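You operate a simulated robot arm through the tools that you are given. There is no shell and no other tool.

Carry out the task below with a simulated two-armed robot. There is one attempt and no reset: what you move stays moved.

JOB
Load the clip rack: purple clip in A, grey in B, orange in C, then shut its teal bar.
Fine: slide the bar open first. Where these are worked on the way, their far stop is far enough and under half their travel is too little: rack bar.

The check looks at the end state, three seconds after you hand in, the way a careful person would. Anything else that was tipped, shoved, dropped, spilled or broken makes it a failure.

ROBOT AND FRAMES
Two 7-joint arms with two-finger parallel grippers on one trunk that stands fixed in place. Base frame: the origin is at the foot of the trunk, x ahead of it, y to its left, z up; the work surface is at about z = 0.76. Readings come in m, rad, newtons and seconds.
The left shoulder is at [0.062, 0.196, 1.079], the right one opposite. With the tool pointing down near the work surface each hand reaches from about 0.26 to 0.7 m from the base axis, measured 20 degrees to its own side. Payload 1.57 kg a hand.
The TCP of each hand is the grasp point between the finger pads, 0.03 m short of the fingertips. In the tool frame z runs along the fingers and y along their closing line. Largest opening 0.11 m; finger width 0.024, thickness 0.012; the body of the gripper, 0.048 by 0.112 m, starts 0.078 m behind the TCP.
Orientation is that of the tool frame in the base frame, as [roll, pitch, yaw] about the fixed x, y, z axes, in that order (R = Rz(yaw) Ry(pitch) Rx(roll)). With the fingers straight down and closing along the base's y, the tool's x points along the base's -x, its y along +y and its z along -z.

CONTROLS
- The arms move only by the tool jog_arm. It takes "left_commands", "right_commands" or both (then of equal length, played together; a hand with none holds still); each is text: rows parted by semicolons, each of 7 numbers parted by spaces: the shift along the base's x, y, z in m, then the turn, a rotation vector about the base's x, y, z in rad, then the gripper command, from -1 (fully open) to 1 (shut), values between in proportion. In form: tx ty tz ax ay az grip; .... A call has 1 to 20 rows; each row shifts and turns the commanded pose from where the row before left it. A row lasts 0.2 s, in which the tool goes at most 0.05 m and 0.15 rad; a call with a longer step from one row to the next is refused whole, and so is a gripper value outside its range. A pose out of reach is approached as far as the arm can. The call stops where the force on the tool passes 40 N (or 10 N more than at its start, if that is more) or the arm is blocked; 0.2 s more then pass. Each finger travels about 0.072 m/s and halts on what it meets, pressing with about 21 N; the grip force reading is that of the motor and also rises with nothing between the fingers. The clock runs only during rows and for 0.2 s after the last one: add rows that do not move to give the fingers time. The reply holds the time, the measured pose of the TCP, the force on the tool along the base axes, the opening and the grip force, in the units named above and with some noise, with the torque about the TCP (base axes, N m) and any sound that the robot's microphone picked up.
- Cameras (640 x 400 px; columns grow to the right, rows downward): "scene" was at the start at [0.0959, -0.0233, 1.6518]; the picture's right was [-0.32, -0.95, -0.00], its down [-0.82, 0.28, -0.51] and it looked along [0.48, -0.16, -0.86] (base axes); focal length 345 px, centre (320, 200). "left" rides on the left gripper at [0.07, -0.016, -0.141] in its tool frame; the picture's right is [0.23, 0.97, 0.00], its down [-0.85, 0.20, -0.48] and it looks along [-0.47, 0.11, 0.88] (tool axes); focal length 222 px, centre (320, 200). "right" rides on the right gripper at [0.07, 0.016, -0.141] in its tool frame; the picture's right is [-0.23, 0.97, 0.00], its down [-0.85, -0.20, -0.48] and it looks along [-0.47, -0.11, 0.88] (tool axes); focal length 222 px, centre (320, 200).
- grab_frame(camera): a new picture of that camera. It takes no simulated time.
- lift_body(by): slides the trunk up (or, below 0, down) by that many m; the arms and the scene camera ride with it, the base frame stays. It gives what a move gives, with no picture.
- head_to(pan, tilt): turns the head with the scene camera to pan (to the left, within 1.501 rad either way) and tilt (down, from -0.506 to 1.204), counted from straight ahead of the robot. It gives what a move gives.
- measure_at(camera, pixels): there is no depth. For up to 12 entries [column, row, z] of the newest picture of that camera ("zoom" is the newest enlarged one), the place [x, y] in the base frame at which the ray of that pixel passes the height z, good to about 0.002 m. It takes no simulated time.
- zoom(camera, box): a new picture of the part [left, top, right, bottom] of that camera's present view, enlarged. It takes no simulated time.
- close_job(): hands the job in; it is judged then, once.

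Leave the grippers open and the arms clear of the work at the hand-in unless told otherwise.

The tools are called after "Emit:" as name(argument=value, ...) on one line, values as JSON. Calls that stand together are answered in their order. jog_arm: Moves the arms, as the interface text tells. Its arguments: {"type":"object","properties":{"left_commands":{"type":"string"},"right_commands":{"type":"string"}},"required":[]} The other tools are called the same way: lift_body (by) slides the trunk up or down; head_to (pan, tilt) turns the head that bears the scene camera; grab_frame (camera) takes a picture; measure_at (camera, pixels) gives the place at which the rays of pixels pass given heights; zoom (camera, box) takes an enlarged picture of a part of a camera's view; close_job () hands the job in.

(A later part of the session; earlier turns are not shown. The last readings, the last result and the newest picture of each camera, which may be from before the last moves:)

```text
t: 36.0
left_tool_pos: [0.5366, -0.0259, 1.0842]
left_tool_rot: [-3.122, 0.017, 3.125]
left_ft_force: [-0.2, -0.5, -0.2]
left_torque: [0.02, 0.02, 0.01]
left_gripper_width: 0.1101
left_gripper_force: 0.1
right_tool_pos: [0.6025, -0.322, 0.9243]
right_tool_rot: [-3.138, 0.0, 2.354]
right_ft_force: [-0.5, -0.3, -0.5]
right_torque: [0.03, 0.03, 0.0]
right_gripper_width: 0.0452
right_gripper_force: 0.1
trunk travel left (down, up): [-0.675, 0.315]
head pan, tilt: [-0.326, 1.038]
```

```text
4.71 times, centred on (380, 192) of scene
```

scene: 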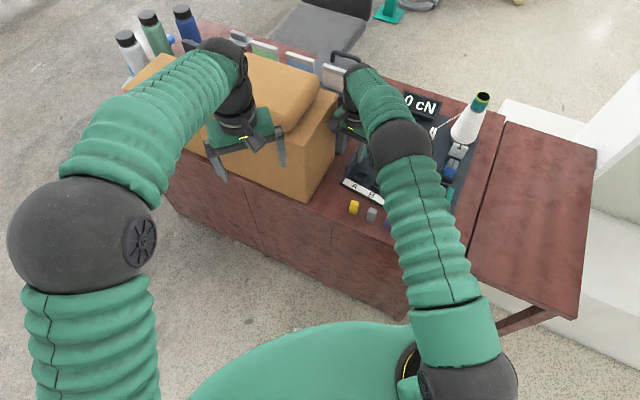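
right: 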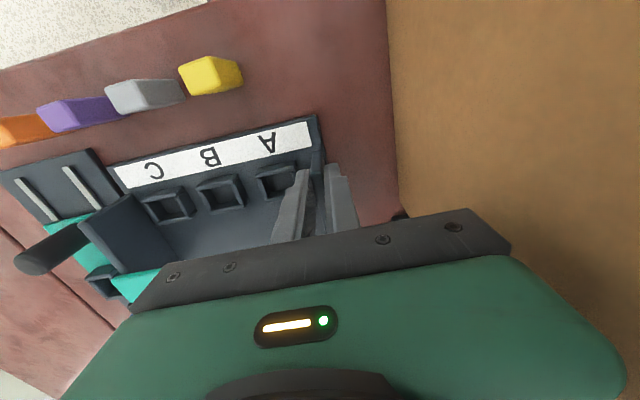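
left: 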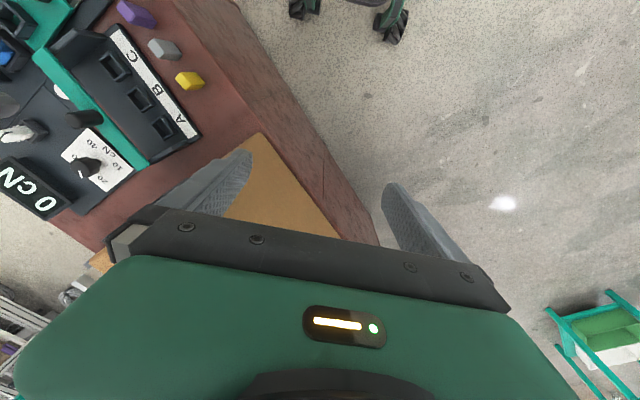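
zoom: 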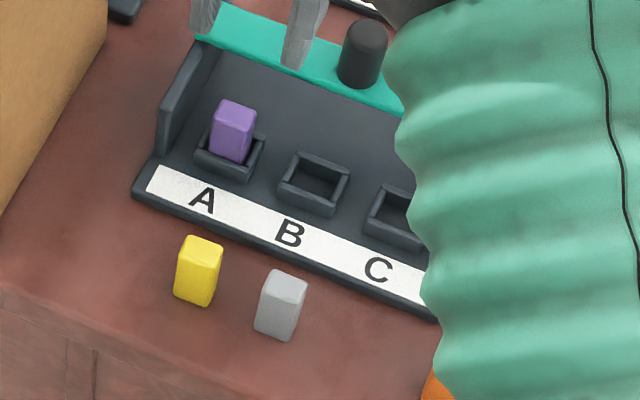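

The purple clip stands in cup A. I'll triangulate its top height to see whether it's fully seated.

Emit:
grab_frame(camera="right")

Emit:
grab_frame(camera="left")

Emit:
grab_frame(camera="scene")

Emit:
zoom(camera="right", box=[280, 115, 350, 165])

Emit:
zoom(camera="left", box=[120, 90, 210, 150])

Emit:
zoom(camera="scene", box=[345, 160, 395, 200])

```text
taken
```

right: 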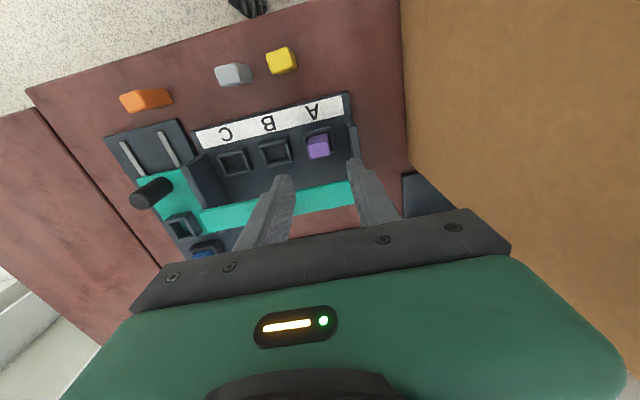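

```text
taken
```

left: 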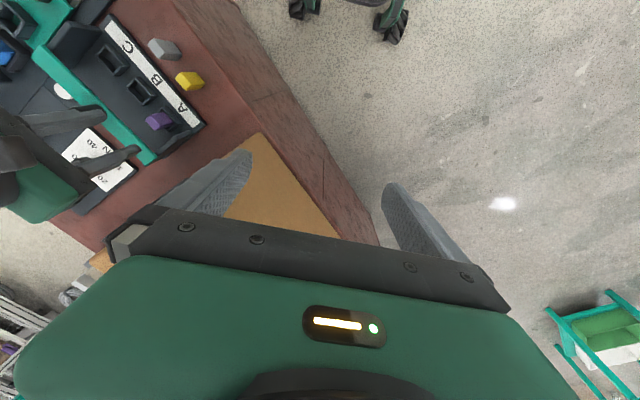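

```text
taken
```

scene: 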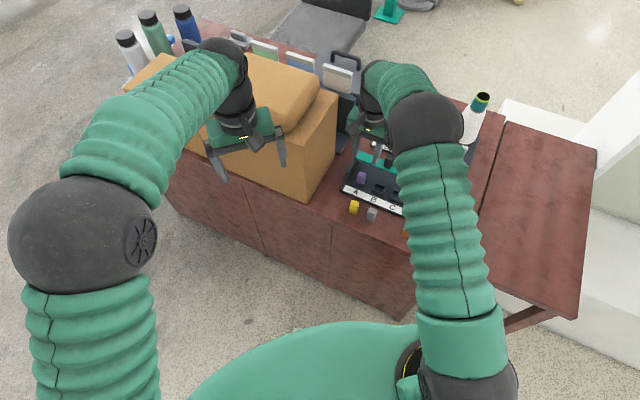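

```text
8.00 times, centred on (315, 140) of right
```

zoom: 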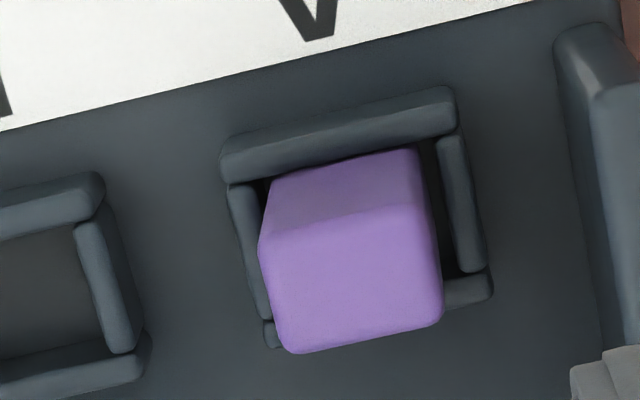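

```text
6.67 times, centred on (165, 120) of left
```

zoom: 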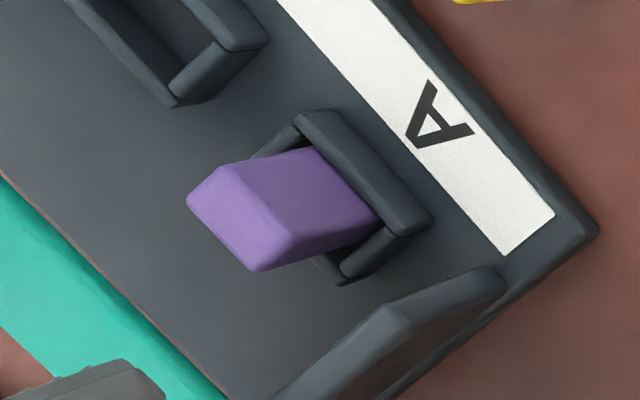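

```text
10.00 times, centred on (370, 180) of scene
```

zoom: 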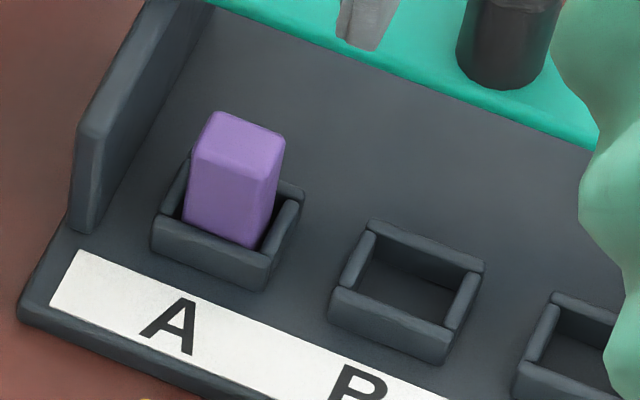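

Emit:
measure_at(camera="scene", pixels=[[362, 174.2, 0.8], [362, 174.2, 0.83]])

Emit:
measure_at(camera="right", pixels=[[319, 149.75, 0.8], [319, 149.75, 0.83]])

Emit:
measure_at(camera="left", pixels=[[153.5, 122.2, 0.8], [153.5, 122.2, 0.83]])

```text
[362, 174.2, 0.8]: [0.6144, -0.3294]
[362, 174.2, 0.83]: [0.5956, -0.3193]
```

```text
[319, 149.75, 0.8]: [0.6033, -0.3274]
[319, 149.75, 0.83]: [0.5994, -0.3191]
```

```text
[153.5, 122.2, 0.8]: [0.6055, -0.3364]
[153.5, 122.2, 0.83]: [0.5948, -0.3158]
```

The purple clip's top is at z of about 0.82, consistent with sitting on the cup floor. The grey clip is next: I'll move above it at about (0.4855, -0.310).

Emit:
jog_arm(right_commands="-0.039 0.004 0 0 0 0 0.18; -0.039 0.004 0 0 0 0 0.18; -0.039 0.004 -0.012 0 0 0 0.18; 0 0 -0.012 0 0 0 0.18; 0 0 0 0 0 0 0.18")

Emit:
zoom(camera="right", box=[220, 60, 430, 210])

```text
t: 37.2
left_tool_pos: [0.5361, -0.0261, 1.0856]
left_tool_rot: [-3.123, 0.018, 3.124]
left_ft_force: [-0.1, 1.2, 0.5]
left_torque: [0.0, 0.0, 0.01]
left_gripper_width: 0.1099
left_gripper_force: 0.0
right_tool_pos: [0.486, -0.3121, 0.8977]
right_tool_rot: [-3.14, 0.0, 2.355]
right_ft_force: [0.5, -0.7, 0.0]
right_torque: [0.02, -0.01, 0.01]
right_gripper_width: 0.0453
right_gripper_force: 0.0
trunk travel left (down, up): [-0.675, 0.315]
head pan, tilt: [-0.326, 1.038]
```

```text
2.67 times, centred on (325, 135) of right
```

zoom: 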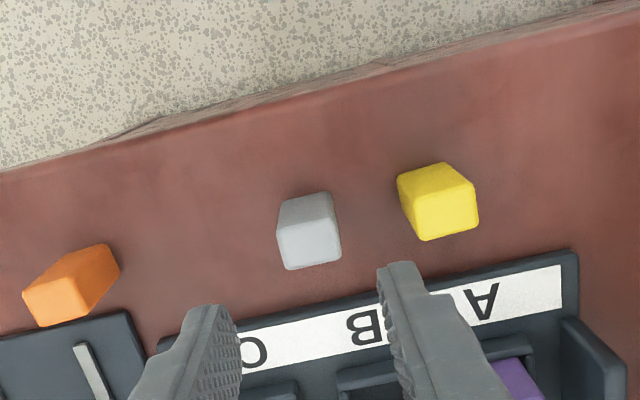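

Emit:
measure_at(camera="zoom", pixels=[[310, 245, 0.805], [277, 232, 0.805], [336, 218, 0.805], [341, 261, 0.805], [290, 270, 0.805]])

```text
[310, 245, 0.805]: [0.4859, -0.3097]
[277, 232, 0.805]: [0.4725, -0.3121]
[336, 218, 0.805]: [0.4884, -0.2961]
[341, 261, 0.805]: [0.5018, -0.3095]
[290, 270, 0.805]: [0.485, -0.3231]
```

The grey clip is centred at (0.4864, -0.310). I'll adjust by (-0.0004, +0.0018), descend to z = 0.820, and close on it.

Emit:
jog_arm(right_commands="-0.0004 0.0018 -0.03 0 0 0 0.18; 0 0 -0.03 0 0 0 0.18; 0 0 -0.0177 0 0 0 0.18; 0 0 0 0 0 0 0.4; 0 0 0 0 0 0 0.6; 0 0 0 0 0 0 0.8; 0 0 0 0 0 0 0.8")

Emit:
zoom(camera="right", box=[220, 60, 430, 210])

```text
t: 38.8
left_tool_pos: [0.5363, -0.0267, 1.0839]
left_tool_rot: [-3.122, 0.015, 3.124]
left_ft_force: [-0.4, -0.2, 0.3]
left_torque: [0.0, 0.02, 0.02]
left_gripper_width: 0.1102
left_gripper_force: 0.1
right_tool_pos: [0.4845, -0.3094, 0.8195]
right_tool_rot: [3.141, 0.0, 2.355]
right_ft_force: [-0.4, 0.3, 1.0]
right_torque: [0.01, 0.01, -0.01]
right_gripper_width: 0.0232
right_gripper_force: 20.6
trunk travel left (down, up): [-0.675, 0.315]
head pan, tilt: [-0.326, 1.038]
```

```text
2.67 times, centred on (325, 135) of right
```

zoom: 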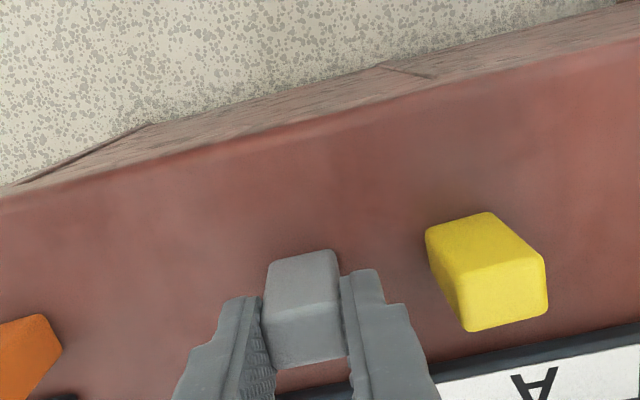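

Grey is held at 23.2 mm and sits in the hand much as purple did. I'll lift it, carry it to above cup B at about (0.562, -0.364), and stop at z = 0.862 for a check.

Emit:
jog_arm(right_commands="0 0 0.02 0 0 0 0.8; 0 0 0.045 0 0 0 0.8; 0 0 0.045 0 0 0 0.8; 0.0258 -0.0182 0 0 0 0 0.8; 0.0258 -0.0182 0 0 0 0 0.8; 0.0259 -0.0182 0 0 0 0 0.8; 0 0 -0.03 0 0 0 0.8; 0 0 -0.0365 0 0 0 0.8; 0 0 0 0 0 0 0.8")

Emit:
zoom(camera="right", box=[290, 130, 345, 175])

Emit:
zoom(camera="left", box=[80, 30, 220, 170])

```text
t: 40.8
left_tool_pos: [0.5356, -0.0269, 1.0845]
left_tool_rot: [-3.123, 0.016, 3.124]
left_ft_force: [-0.6, -0.6, 0.0]
left_torque: [-0.02, 0.0, 0.0]
left_gripper_width: 0.1099
left_gripper_force: 0.1
right_tool_pos: [0.5622, -0.3659, 0.8622]
right_tool_rot: [-3.141, 0.002, 2.354]
right_ft_force: [-0.4, -0.2, 0.5]
right_torque: [-0.01, 0.01, -0.03]
right_gripper_width: 0.0229
right_gripper_force: 20.7
trunk travel left (down, up): [-0.675, 0.315]
head pan, tilt: [-0.326, 1.038]
```

```text
8.89 times, centred on (318, 152) of right
```

zoom: 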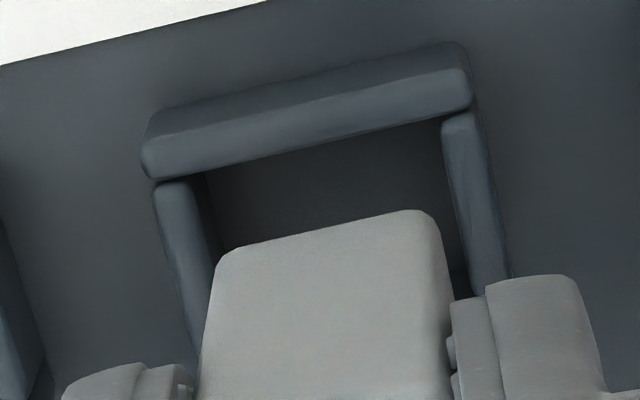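

```text
2.86 times, centred on (150, 100) of left
```

zoom: 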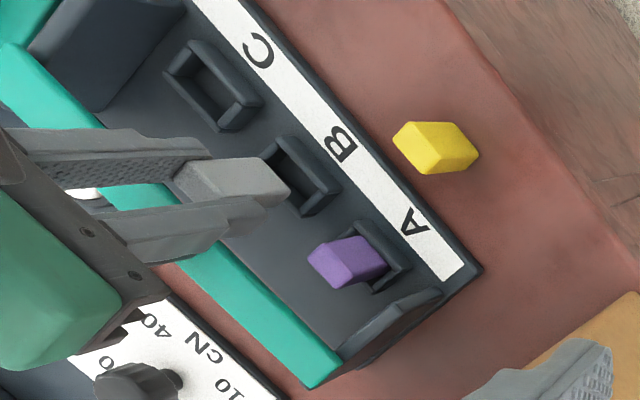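

Projecting the clip's bottom edge onto the rim gives left and right gaps of about 2.9 and 2.4 mm. The front gap is about 5.8 mm, so the clip is 2.8 mm too far back. I'll shift (-0.002, +0.002) and lower to the rim.

Emit:
jog_arm(right_commands="-0.002 0.002 0 0 0 0 0.8; 0 0 -0.006 0 0 0 0.8; 0 0 -0.005 0 0 0 0.8; 0 0 0 0 0 0 0.8")

Emit:
zoom(camera="right", box=[290, 130, 345, 175])

```text
t: 41.8
left_tool_pos: [0.5366, -0.0272, 1.0851]
left_tool_rot: [-3.123, 0.016, 3.125]
left_ft_force: [-0.4, 0.2, 1.1]
left_torque: [0.0, -0.02, -0.01]
left_gripper_width: 0.1101
left_gripper_force: 0.1
right_tool_pos: [0.5614, -0.3638, 0.8501]
right_tool_rot: [-3.141, 0.0, 2.355]
right_ft_force: [0.2, 0.4, -1.0]
right_torque: [0.01, -0.01, -0.01]
right_gripper_width: 0.0228
right_gripper_force: 21.1
trunk travel left (down, up): [-0.675, 0.315]
head pan, tilt: [-0.326, 1.038]
```

```text
8.89 times, centred on (318, 152) of right
```

zoom: 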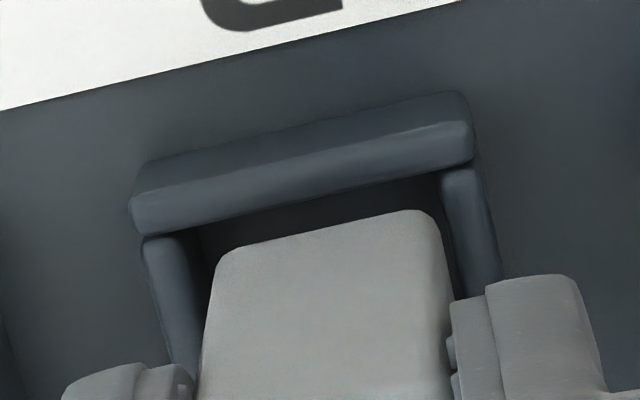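

At the rim the gaps are about 1.5 mm left, 2 mm right and 4 mm front. I'll nudge 1 mm forward and lower into the cup.

Emit:
jog_arm(right_commands="-0.0005 0.0009 -0.003 0 0 0 0.8; 0 0 -0.004 0 0 0 0.8; 0 0 -0.004 0 0 0 0.8; 0 0 -0.003 0 0 0 0.8; 0 0 0 0 0 0 0.8")

Emit:
zoom(camera="right", box=[270, 115, 370, 190])

```text
t: 43.0
left_tool_pos: [0.5345, -0.0263, 1.0849]
left_tool_rot: [-3.121, 0.018, 3.125]
left_ft_force: [-0.4, -0.3, 0.2]
left_torque: [-0.01, -0.02, -0.01]
left_gripper_width: 0.1102
left_gripper_force: 0.0
right_tool_pos: [0.56, -0.3606, 0.839]
right_tool_rot: [-3.141, 0.001, 2.356]
right_ft_force: [1.4, 1.3, 13.5]
right_torque: [0.14, 0.03, -0.02]
right_gripper_width: 0.023
right_gripper_force: 20.9
trunk travel left (down, up): [-0.675, 0.315]
head pan, tilt: [-0.326, 1.038]
```

```text
5.33 times, centred on (320, 152) of right
```

zoom: 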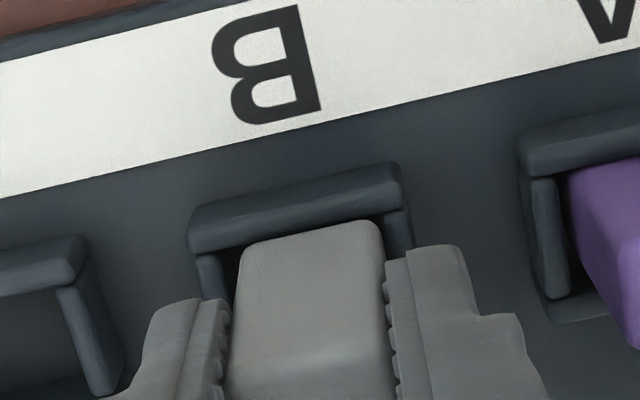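

The descent met 13.5 N with the contact near the clip's front edge, while the clip is only about 8 mm below the rim at most. I'll look closely before doing anything else.

Emit:
zoom(camera="right", box=[295, 140, 345, 190])

Emit:
zoom(camera="left", box=[90, 50, 190, 140])

Emit:
zoom(camera="scene", box=[345, 160, 405, 210])

```text
8.00 times, centred on (320, 165) of right
```

zoom: 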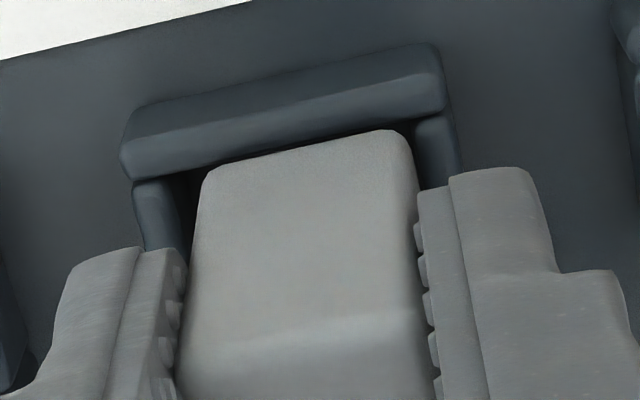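

```text
4.44 times, centred on (140, 95) of left
```

zoom: 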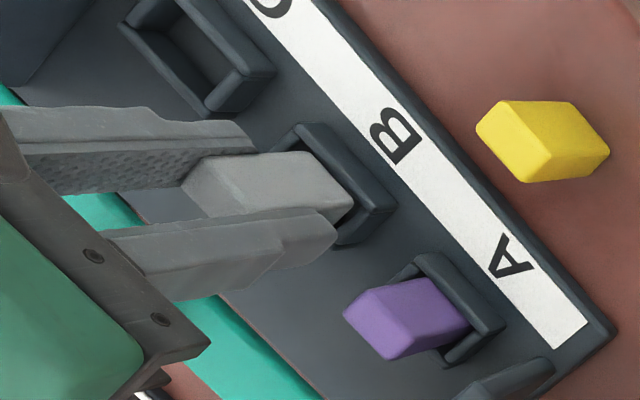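

```text
8.00 times, centred on (375, 185) of scene
```

zoom: 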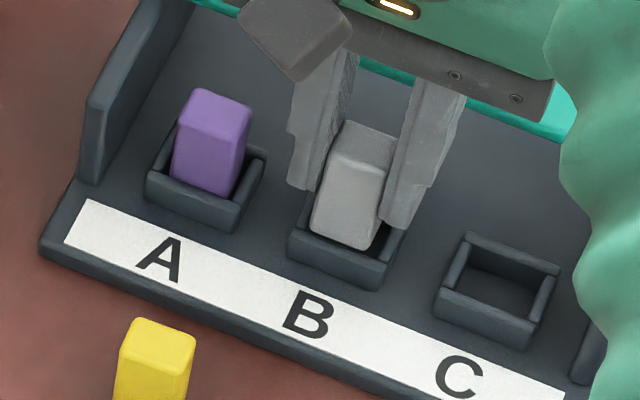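

From the scene side, the grey clip's front bottom edge is caught on the front wall's rounded rim, so it's a little too far forward. I'll lift about 12 mm and look at how the clip now sits in the fingers.

Emit:
jog_arm(right_commands="0 0 0.006 0 0 0 0.8; 0 0 0.008 0 0 0 0.8; 0 0 0 0 0 0 0.8")

Emit:
zoom(camera="right", box=[290, 130, 350, 185])

Emit:
zoom(camera="left", box=[90, 50, 190, 140])

Emit:
zoom(camera="scene", box=[345, 160, 405, 210])

```text
t: 43.8
left_tool_pos: [0.5362, -0.0263, 1.0846]
left_tool_rot: [-3.121, 0.016, 3.127]
left_ft_force: [0.8, -0.2, -0.1]
left_torque: [-0.04, -0.01, -0.01]
left_gripper_width: 0.1099
left_gripper_force: 0.0
right_tool_pos: [0.5603, -0.3612, 0.853]
right_tool_rot: [-3.139, 0.001, 2.354]
right_ft_force: [0.3, -0.2, -0.2]
right_torque: [0.01, -0.02, -0.01]
right_gripper_width: 0.0232
right_gripper_force: 21.1
trunk travel left (down, up): [-0.675, 0.315]
head pan, tilt: [-0.326, 1.038]
```

```text
7.27 times, centred on (320, 158) of right
```

zoom: 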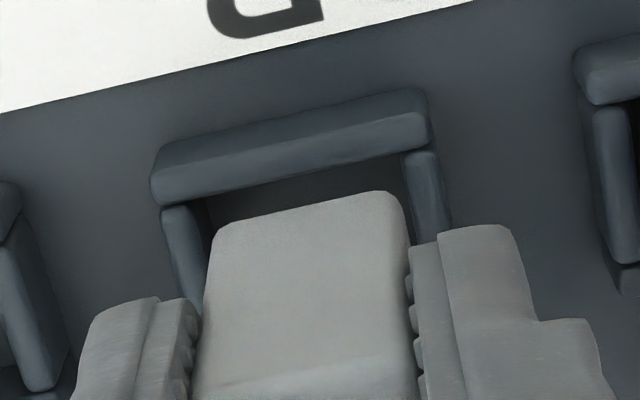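

```text
4.44 times, centred on (140, 95) of left
```

zoom: 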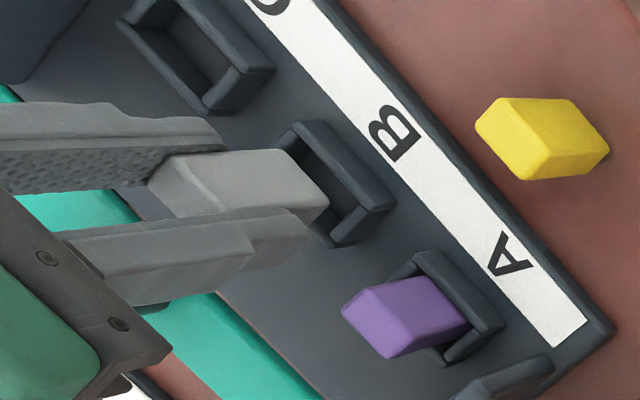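

```text
8.00 times, centred on (375, 185) of scene
```

zoom: 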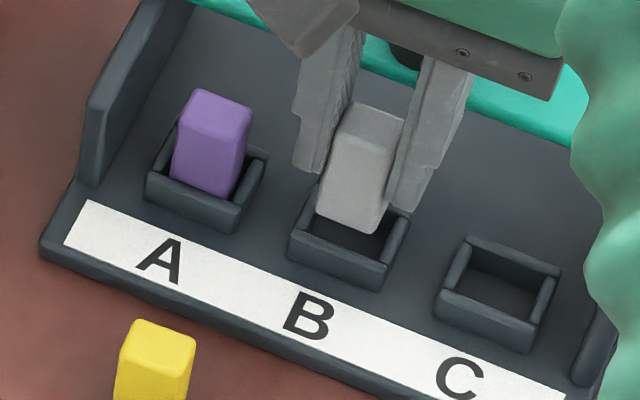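

The clip got tilted in the grip when its front edge caught. I'll take fresh frames and triangulate the position of its bottom front edge.

Emit:
grab_frame(camera="right")

Emit:
grab_frame(camera="scene")

Emit:
measure_at(camera="right", pixels=[[305.6, 163.2, 0.79], [305.6, 163.2, 0.81], [330.7, 157.3, 0.79], [330.7, 157.3, 0.81], [309, 159, 0.788], [309, 159, 0.8]])

Emit:
measure_at(camera="scene", pixels=[[381.5, 189.1, 0.79], [381.5, 189.1, 0.81], [374.6, 186.3, 0.79], [374.6, 186.3, 0.81]])

Emit:
zoom(camera="scene", box=[360, 165, 400, 205])

```text
taken
```

right: 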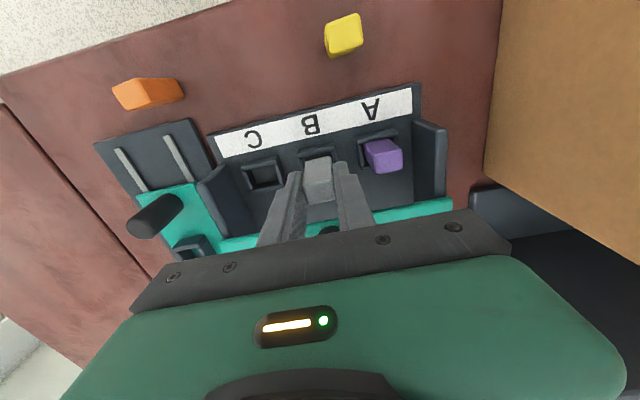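

```text
taken
```

scene: 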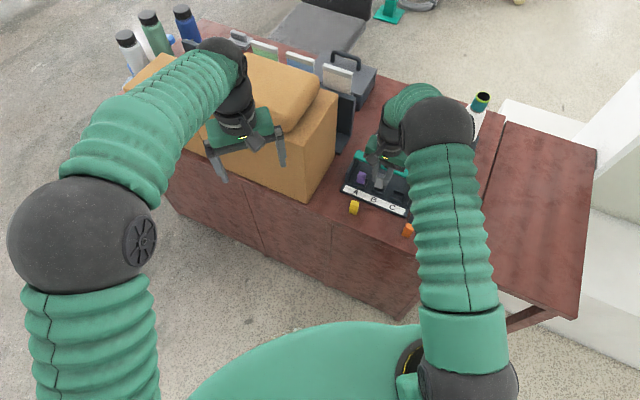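

```text
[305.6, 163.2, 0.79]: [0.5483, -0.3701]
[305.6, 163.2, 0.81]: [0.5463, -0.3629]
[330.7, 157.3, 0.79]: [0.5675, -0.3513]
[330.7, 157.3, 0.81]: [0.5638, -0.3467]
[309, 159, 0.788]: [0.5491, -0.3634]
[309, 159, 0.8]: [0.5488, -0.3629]
```

```text
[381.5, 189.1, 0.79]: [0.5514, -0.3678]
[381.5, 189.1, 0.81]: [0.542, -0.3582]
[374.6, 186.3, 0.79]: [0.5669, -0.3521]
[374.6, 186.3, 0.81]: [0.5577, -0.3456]
```

```text
10.00 times, centred on (380, 185) of scene
```

zoom: 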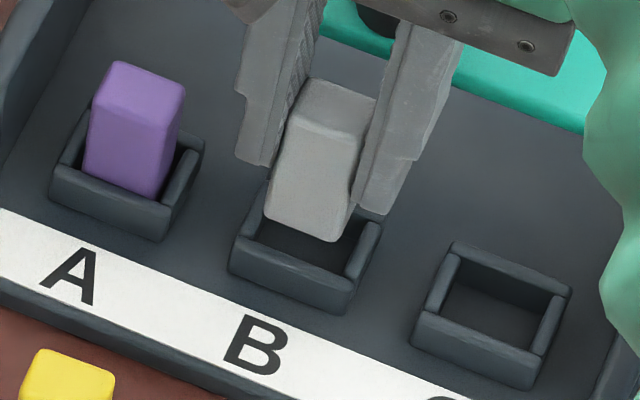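

The triangulated bottom front edge is at n of 0.648, about 5 mm behind the front wall's inner face. So it wasn't on the rim: the clip was inside the cup and touching the floor at z of about 0.777, which matches where purple bottomed out. I'll lower it again with a 0.7 mm nudge forward.

Emit:
jog_arm(right_commands="-0.0005 0.0005 -0.004 0 0 0 0.8; 0 0 -0.005 0 0 0 0.8; 0 0 -0.004 0 0 0 0.8; 0 0 0 0 0 0 0.8")

Emit:
zoom(camera="scene", box=[360, 165, 400, 205])

Emit:
zoom(camera="right", box=[290, 130, 350, 185])

```text
t: 44.8
left_tool_pos: [0.5374, -0.0257, 1.0848]
left_tool_rot: [-3.12, 0.016, 3.125]
left_ft_force: [0.1, 0.8, -0.6]
left_torque: [0.02, 0.0, 0.02]
left_gripper_width: 0.1098
left_gripper_force: 0.0
right_tool_pos: [0.5593, -0.362, 0.8398]
right_tool_rot: [-3.14, 0.003, 2.353]
right_ft_force: [-0.2, 0.0, 4.8]
right_torque: [0.05, 0.01, 0.0]
right_gripper_width: 0.0231
right_gripper_force: 20.9
trunk travel left (down, up): [-0.675, 0.315]
head pan, tilt: [-0.326, 1.038]
```

```text
10.00 times, centred on (380, 185) of scene
```

zoom: 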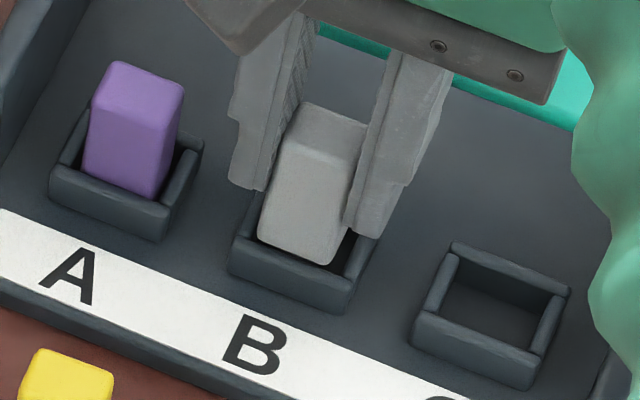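

```text
7.27 times, centred on (320, 158) of right
```

zoom: 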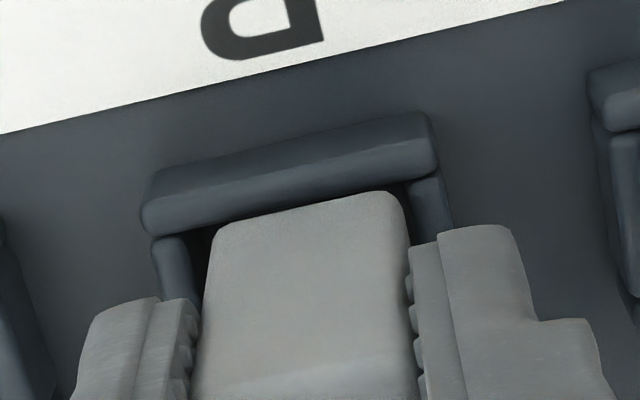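

Resistance comes about 7 mm higher than it did for purple, and in the scene view grey's bottom edge looks higher relative to its cup than purple's did. So I need a better rim height. I'll triangulate the empty cup C's rim corners.

Emit:
grab_frame(camera="scene")

Emit:
grab_frame(camera="right")

Emit:
zoom(camera="right", box=[230, 150, 300, 205])

Emit:
zoom(camera="scene", box=[380, 185, 410, 210])

```text
taken
```

scene: 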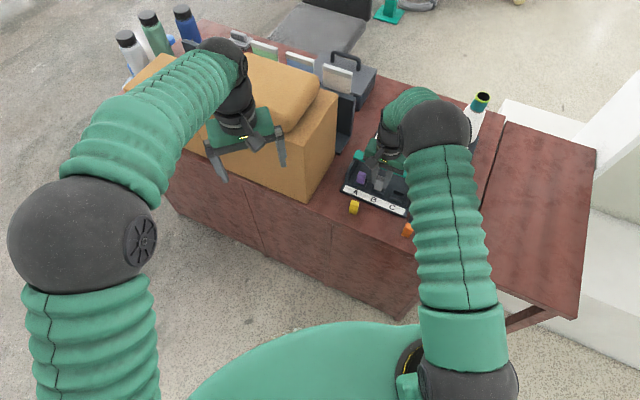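

```text
taken
```

right: 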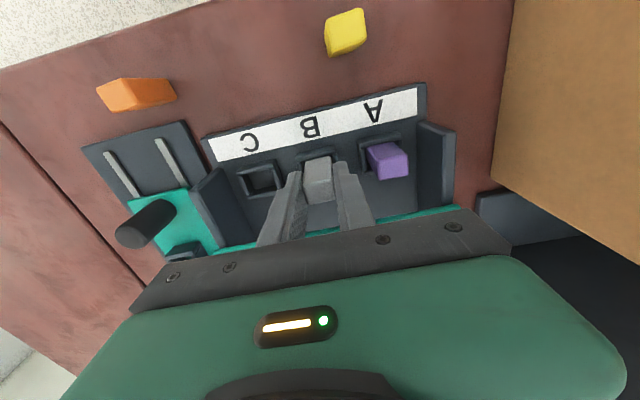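

```text
7.27 times, centred on (265, 178) of right
```

zoom: 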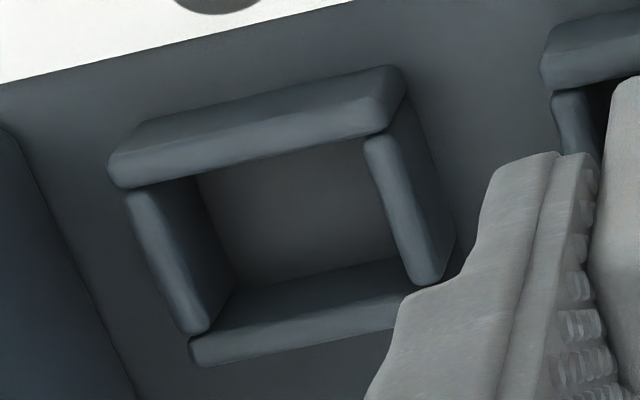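

```text
16.00 times, centred on (395, 198) of scene
```

zoom: 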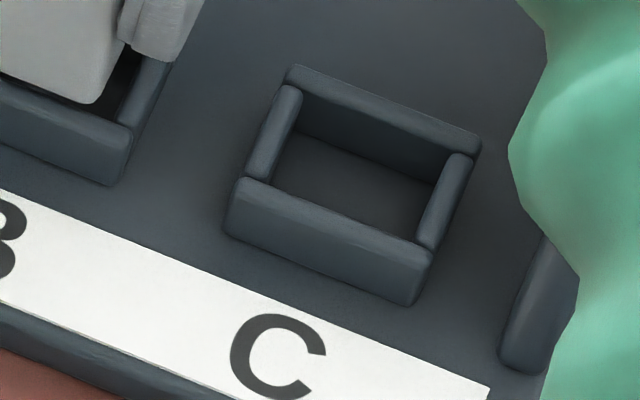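

Emit:
measure_at(camera="right", pixels=[[271.6, 170, 0.78], [271.6, 170, 0.8], [243.7, 175.9, 0.78], [243.7, 175.9, 0.8], [278.1, 189.7, 0.78], [278.1, 189.7, 0.8], [250.1, 195.6, 0.78], [250.1, 195.6, 0.8], [260.9, 190.4, 0.77], [260.9, 190.4, 0.79], [283.6, 185.6, 0.77], [283.6, 185.6, 0.79]])

Emit:
measure_at(camera="scene", pixels=[[391.9, 197.4, 0.78], [391.9, 197.4, 0.8], [400.9, 200.7, 0.78], [400.9, 200.7, 0.8], [393.75, 191.6, 0.78], [393.75, 191.6, 0.8], [402.9, 195.5, 0.78], [402.9, 195.5, 0.8], [401.9, 197.3, 0.77], [401.9, 197.3, 0.79], [393.75, 193.9, 0.77], [393.75, 193.9, 0.79]])

```text
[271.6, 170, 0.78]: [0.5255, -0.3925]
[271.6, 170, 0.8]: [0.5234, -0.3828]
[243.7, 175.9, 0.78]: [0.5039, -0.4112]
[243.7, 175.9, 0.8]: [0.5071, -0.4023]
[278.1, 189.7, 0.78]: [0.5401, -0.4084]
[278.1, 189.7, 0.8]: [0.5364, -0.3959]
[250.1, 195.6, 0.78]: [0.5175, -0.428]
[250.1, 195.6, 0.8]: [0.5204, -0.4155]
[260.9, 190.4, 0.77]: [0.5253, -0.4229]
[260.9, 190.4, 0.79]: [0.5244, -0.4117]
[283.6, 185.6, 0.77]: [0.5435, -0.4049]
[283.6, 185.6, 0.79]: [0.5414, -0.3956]
```

```text
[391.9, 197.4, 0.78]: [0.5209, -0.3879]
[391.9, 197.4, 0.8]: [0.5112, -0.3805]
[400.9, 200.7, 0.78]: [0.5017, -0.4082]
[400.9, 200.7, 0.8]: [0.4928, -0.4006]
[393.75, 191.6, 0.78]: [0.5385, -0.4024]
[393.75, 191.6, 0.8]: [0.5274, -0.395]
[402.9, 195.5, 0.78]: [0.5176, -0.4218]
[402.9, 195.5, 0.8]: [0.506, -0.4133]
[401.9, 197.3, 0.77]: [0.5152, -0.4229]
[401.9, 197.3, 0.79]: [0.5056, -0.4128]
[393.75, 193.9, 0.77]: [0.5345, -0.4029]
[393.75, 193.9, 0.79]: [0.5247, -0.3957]
```

Working it through: the clip's bottom is now about 8-11 mm below the rim, with its front edge against the front wall and a tilt of about 9° from the first touch. I'll shift 2 mm back to free the front edge and press down a few millimetres so the floor straightens it.

Emit:
jog_arm(right_commands="0.0014 -0.0014 0.001 0 0 0 0.8; 0 0 -0.002 0 0 0 0.8; 0 0 -0.002 0 0 0 0.8; 0 0 0 0 0 0 0.8")

Emit:
zoom(camera="scene", box=[360, 165, 400, 205])

Emit:
zoom(camera="right", box=[290, 130, 350, 185])

```text
t: 45.8
left_tool_pos: [0.5366, -0.0268, 1.0854]
left_tool_rot: [-3.121, 0.014, 3.124]
left_ft_force: [0.2, -0.3, 0.1]
left_torque: [0.0, 0.02, 0.02]
left_gripper_width: 0.11
left_gripper_force: 0.1
right_tool_pos: [0.5624, -0.3632, 0.8369]
right_tool_rot: [-3.14, -0.001, 2.354]
right_ft_force: [-0.3, -0.6, -0.6]
right_torque: [0.0, -0.01, 0.03]
right_gripper_width: 0.0232
right_gripper_force: 21.0
trunk travel left (down, up): [-0.675, 0.315]
head pan, tilt: [-0.326, 1.038]
```

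```text
10.00 times, centred on (380, 185) of scene
```

zoom: 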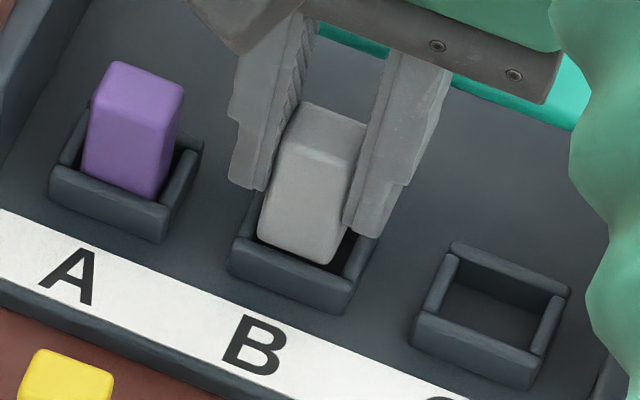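

```text
7.27 times, centred on (320, 158) of right
```

zoom: 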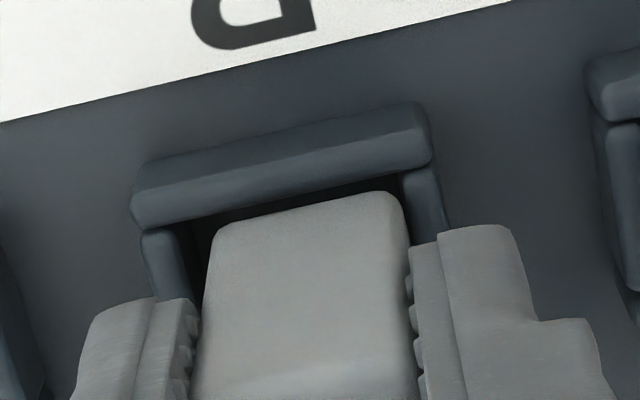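

The force is gone and the front gap has opened, so the clip is now free of the wall. I'll continue down in 2 mm steps to find the floor.

Emit:
jog_arm(right_commands="0 0 -0.002 0 0 0 0.8; 0 0 -0.002 0 0 0 0.8; 0 0 0 0 0 0 0.8")

Emit:
zoom(camera="scene", box=[360, 165, 400, 205])

```text
t: 46.6
left_tool_pos: [0.5367, -0.0271, 1.0847]
left_tool_rot: [-3.121, 0.014, 3.124]
left_ft_force: [-0.1, 0.7, -0.4]
left_torque: [-0.02, -0.02, 0.0]
left_gripper_width: 0.1098
left_gripper_force: 0.1
right_tool_pos: [0.5617, -0.3616, 0.8308]
right_tool_rot: [3.141, -0.001, 2.354]
right_ft_force: [0.4, 0.5, 0.0]
right_torque: [0.01, 0.02, -0.02]
right_gripper_width: 0.0227
right_gripper_force: 20.9
trunk travel left (down, up): [-0.675, 0.315]
head pan, tilt: [-0.326, 1.038]
```

```text
10.00 times, centred on (380, 185) of scene
```

zoom: 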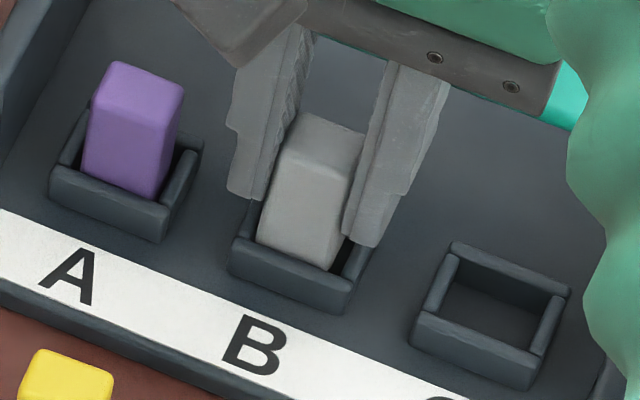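

It's still free at z = 0.831. I'll go two more 1.5 mm steps.

Emit:
jog_arm(right_commands="0 0 -0.0015 0 0 0 0.8; 0 0 -0.0015 0 0 0 0.8; 0 0 0 0 0 0 0.8")

Emit:
zoom(camera="right", box=[290, 130, 350, 185])

Emit:
zoom(camera="scene", box=[360, 165, 400, 205])

```text
t: 47.4
left_tool_pos: [0.5361, -0.0269, 1.0848]
left_tool_rot: [-3.123, 0.016, 3.124]
left_ft_force: [-0.1, 0.0, -0.2]
left_torque: [-0.01, -0.02, 0.02]
left_gripper_width: 0.1104
left_gripper_force: 0.1
right_tool_pos: [0.5598, -0.3631, 0.8289]
right_tool_rot: [-3.14, -0.001, 2.355]
right_ft_force: [0.3, -0.2, -0.5]
right_torque: [0.03, 0.02, 0.0]
right_gripper_width: 0.0231
right_gripper_force: 21.3
trunk travel left (down, up): [-0.675, 0.315]
head pan, tilt: [-0.326, 1.038]
```

```text
7.27 times, centred on (320, 158) of right
```

zoom: 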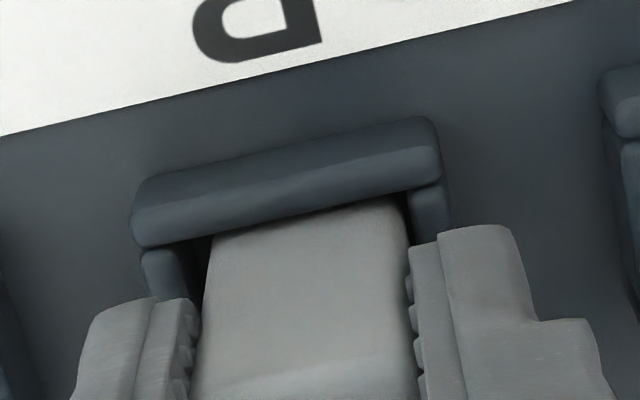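

```text
10.00 times, centred on (380, 185) of scene
```

zoom: 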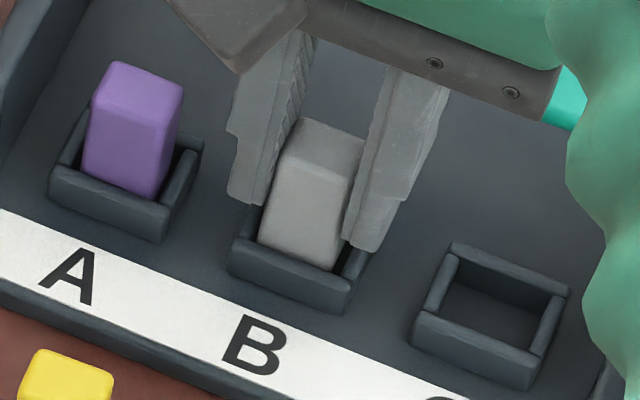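

There's still no floor force, and the tips are at about 0.799, above the rim. I'll go 3 mm deeper and then judge from the left and scene views.

Emit:
jog_arm(right_commands="0.0007 -0.0007 -0.0015 0 0 0 0.8; 0 0 -0.0015 0 0 0 0.8; 0 0 0 0 0 0 0.8")

Emit:
zoom(camera="scene", box=[365, 170, 395, 200])

Emit:
zoom(camera="left", box=[110, 70, 180, 130])

```text
t: 48.2
left_tool_pos: [0.5358, -0.0257, 1.0854]
left_tool_rot: [-3.121, 0.015, 3.126]
left_ft_force: [0.5, -0.4, 0.4]
left_torque: [-0.03, 0.02, 0.03]
left_gripper_width: 0.1102
left_gripper_force: 0.1
right_tool_pos: [0.5627, -0.3626, 0.8278]
right_tool_rot: [-3.14, 0.0, 2.352]
right_ft_force: [0.2, -0.1, -0.5]
right_torque: [0.0, 0.03, 0.01]
right_gripper_width: 0.0229
right_gripper_force: 20.9
trunk travel left (down, up): [-0.675, 0.315]
head pan, tilt: [-0.326, 1.038]
```

```text
13.33 times, centred on (380, 185) of scene
```

zoom: 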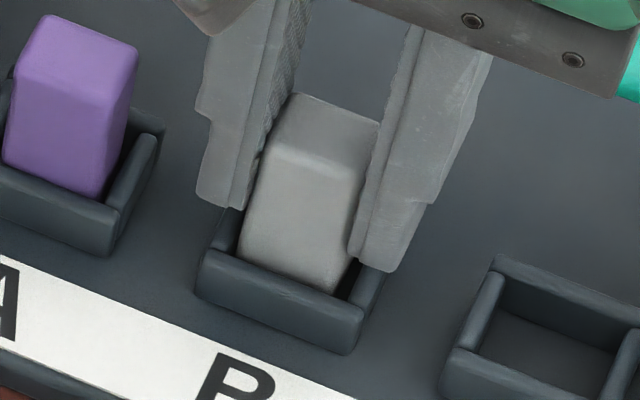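

```text
6.67 times, centred on (145, 100) of left
```

zoom: 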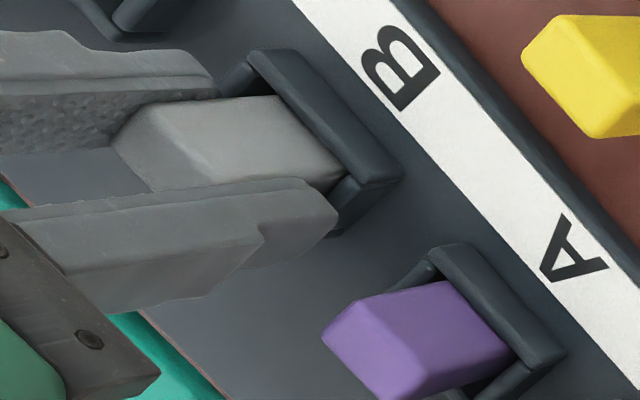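

Grey now shows about the same exposed height as purple. I'll release it gently, opening about 4 mm per side.

Emit:
jog_arm(right_commands="0 0 0 0 0 0 0.55; 0 0 0 0 0 0 0.44; 0 0 0 0 0 0 0.44; 0 0 0 0 0 0 0.44")

Emit:
zoom(camera="scene", box=[360, 165, 400, 205])

Emit:
zoom(camera="right", box=[270, 115, 370, 190])

```text
t: 49.2
left_tool_pos: [0.5353, -0.0261, 1.0863]
left_tool_rot: [-3.122, 0.015, 3.125]
left_ft_force: [0.0, -0.5, 0.1]
left_torque: [0.01, 0.01, -0.02]
left_gripper_width: 0.11
left_gripper_force: 0.0
right_tool_pos: [0.5627, -0.3626, 0.827]
right_tool_rot: [-3.141, 0.0, 2.355]
right_ft_force: [0.3, -0.4, -1.1]
right_torque: [0.0, -0.02, 0.0]
right_gripper_width: 0.0311
right_gripper_force: 0.1
trunk travel left (down, up): [-0.675, 0.315]
head pan, tilt: [-0.326, 1.038]
```

```text
10.00 times, centred on (380, 185) of scene
```

zoom: 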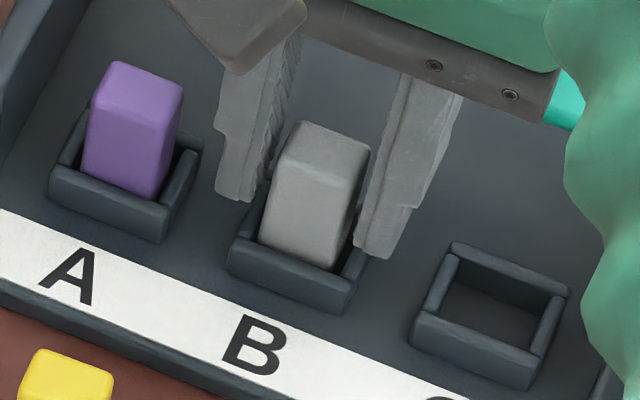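

```text
5.33 times, centred on (320, 152) of right
```

zoom: 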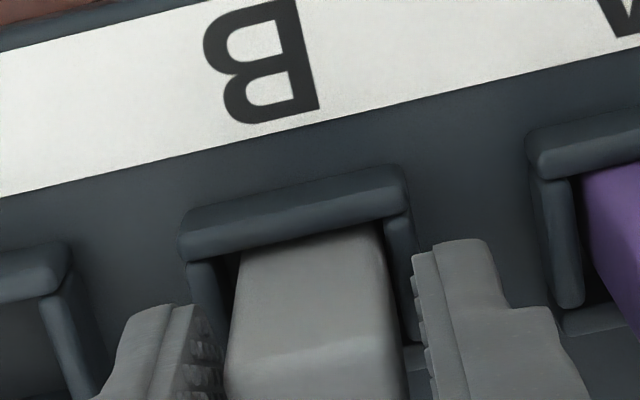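

Grey stays standing. Its front edge may still be slightly raised, so I'll lift the hand straight up and look from all sides.

Emit:
jog_arm(right_commands="0 0 0.02 0 0 0 0.44; 0 0 0.03 0 0 0 0.44; 0 0 0.046 0 0 0 0.44; 0 0 0 0 0 0 0.18")

Emit:
zoom(camera="scene", box=[350, 160, 400, 205])

Emit:
zoom(camera="left", box=[110, 60, 200, 140])

Emit:
zoom(camera="right", box=[270, 105, 380, 185])

```text
t: 50.2
left_tool_pos: [0.5373, -0.0274, 1.0844]
left_tool_rot: [-3.121, 0.017, 3.125]
left_ft_force: [0.1, 0.2, 0.2]
left_torque: [-0.02, 0.06, 0.0]
left_gripper_width: 0.11
left_gripper_force: 0.1
right_tool_pos: [0.5622, -0.3628, 0.9246]
right_tool_rot: [-3.138, 0.001, 2.354]
right_ft_force: [0.2, -0.3, 0.7]
right_torque: [-0.05, 0.02, -0.01]
right_gripper_width: 0.0452
right_gripper_force: 0.0
trunk travel left (down, up): [-0.675, 0.315]
head pan, tilt: [-0.326, 1.038]
```

```text
8.89 times, centred on (375, 182) of scene
```

zoom: 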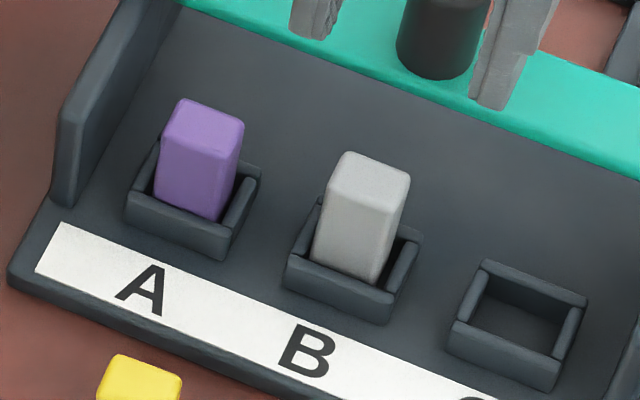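

```text
5.00 times, centred on (155, 100) of left
```

zoom: 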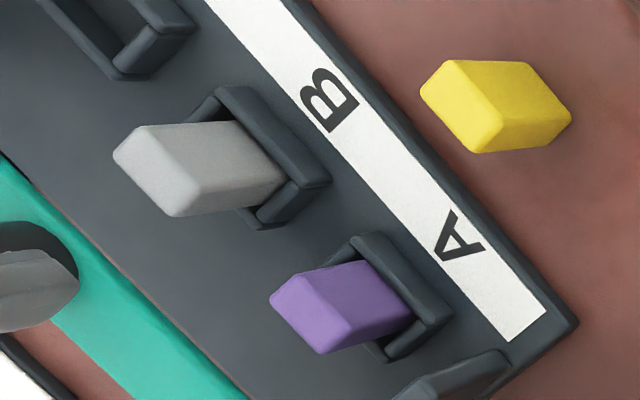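

```text
5.00 times, centred on (325, 145) of right
```

zoom: 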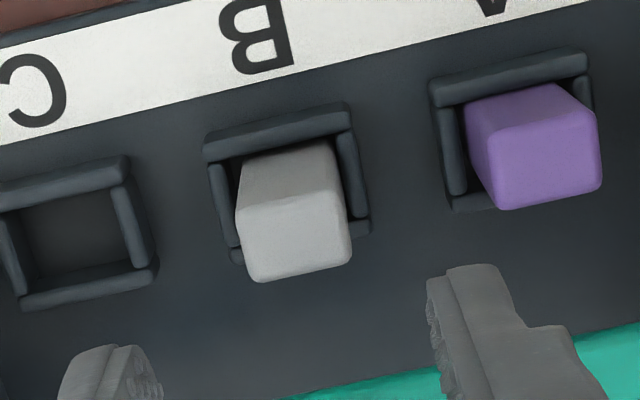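

Grey seems to stand a few millimetres higher than purple. I'll triangulate its top from fresh frames.

Emit:
grab_frame(camera="right")

Emit:
grab_frame(camera="left")

Emit:
measure_at(camera="right", pixels=[[320.2, 152.4, 0.8], [320.2, 152.4, 0.83]])

Emit:
measure_at(camera="left", pixels=[[122.6, 94, 0.8], [122.6, 94, 0.83]])

Emit:
grab_frame(camera="scene")

Emit:
measure_at(camera="scene", pixels=[[380.5, 179.9, 0.8], [380.5, 179.9, 0.83], [362.1, 174.1, 0.8], [362.1, 174.1, 0.83]])

```text
taken
```

right: 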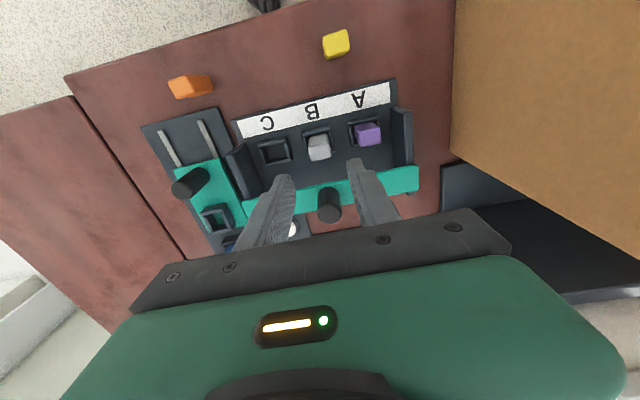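

```text
taken
```

left: 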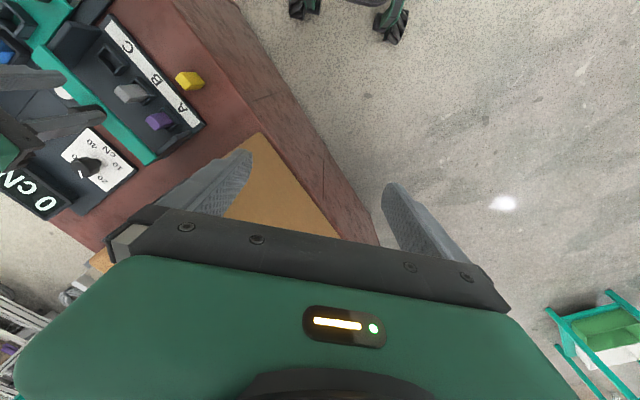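

```text
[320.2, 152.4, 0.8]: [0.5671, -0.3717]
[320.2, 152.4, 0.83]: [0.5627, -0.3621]
```

```text
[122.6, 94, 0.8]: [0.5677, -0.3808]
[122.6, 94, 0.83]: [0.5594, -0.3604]
```

```text
taken
```

scene: 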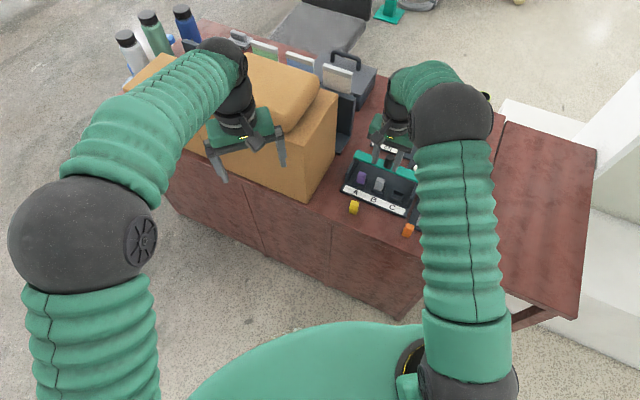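

```text
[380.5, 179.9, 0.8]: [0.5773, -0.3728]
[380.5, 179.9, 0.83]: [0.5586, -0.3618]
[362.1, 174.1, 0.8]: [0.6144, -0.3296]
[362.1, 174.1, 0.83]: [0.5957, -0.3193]
```

Grey's top is also at z of about 0.82, the same as purple, centred in cup B at n = 0.657, so both are seated equally. Next comes orange: I'll move above it at about (0.4105, -0.3875).

Emit:
jog_arm(right_commands="-0.038 -0.0062 0 0 0 0 0.18; -0.038 -0.0062 0 0 0 0 0.18; -0.038 -0.0062 0 0 0 0 0.18; -0.0377 -0.0061 -0.012 0 0 0 0.18; 0 0 -0.013 0 0 0 0.18; 0 0 0 0 0 0 0.18")

Emit:
zoom(camera="right", box=[220, 60, 430, 210])

```text
t: 51.6
left_tool_pos: [0.5362, -0.026, 1.0851]
left_tool_rot: [-3.121, 0.017, 3.127]
left_ft_force: [-0.2, -0.3, 0.4]
left_torque: [-0.02, 0.01, 0.0]
left_gripper_width: 0.11
left_gripper_force: 0.1
right_tool_pos: [0.4106, -0.3888, 0.8989]
right_tool_rot: [-3.138, 0.0, 2.355]
right_ft_force: [0.1, -0.3, 0.5]
right_torque: [0.02, 0.04, -0.01]
right_gripper_width: 0.0449
right_gripper_force: 0.0
trunk travel left (down, up): [-0.675, 0.315]
head pan, tilt: [-0.326, 1.038]
```

```text
2.67 times, centred on (325, 135) of right
```

zoom: 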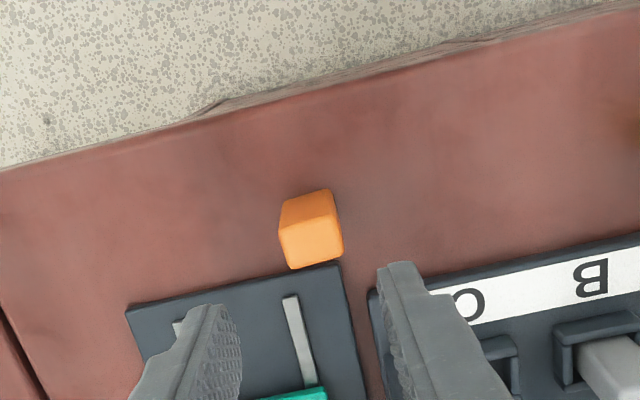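

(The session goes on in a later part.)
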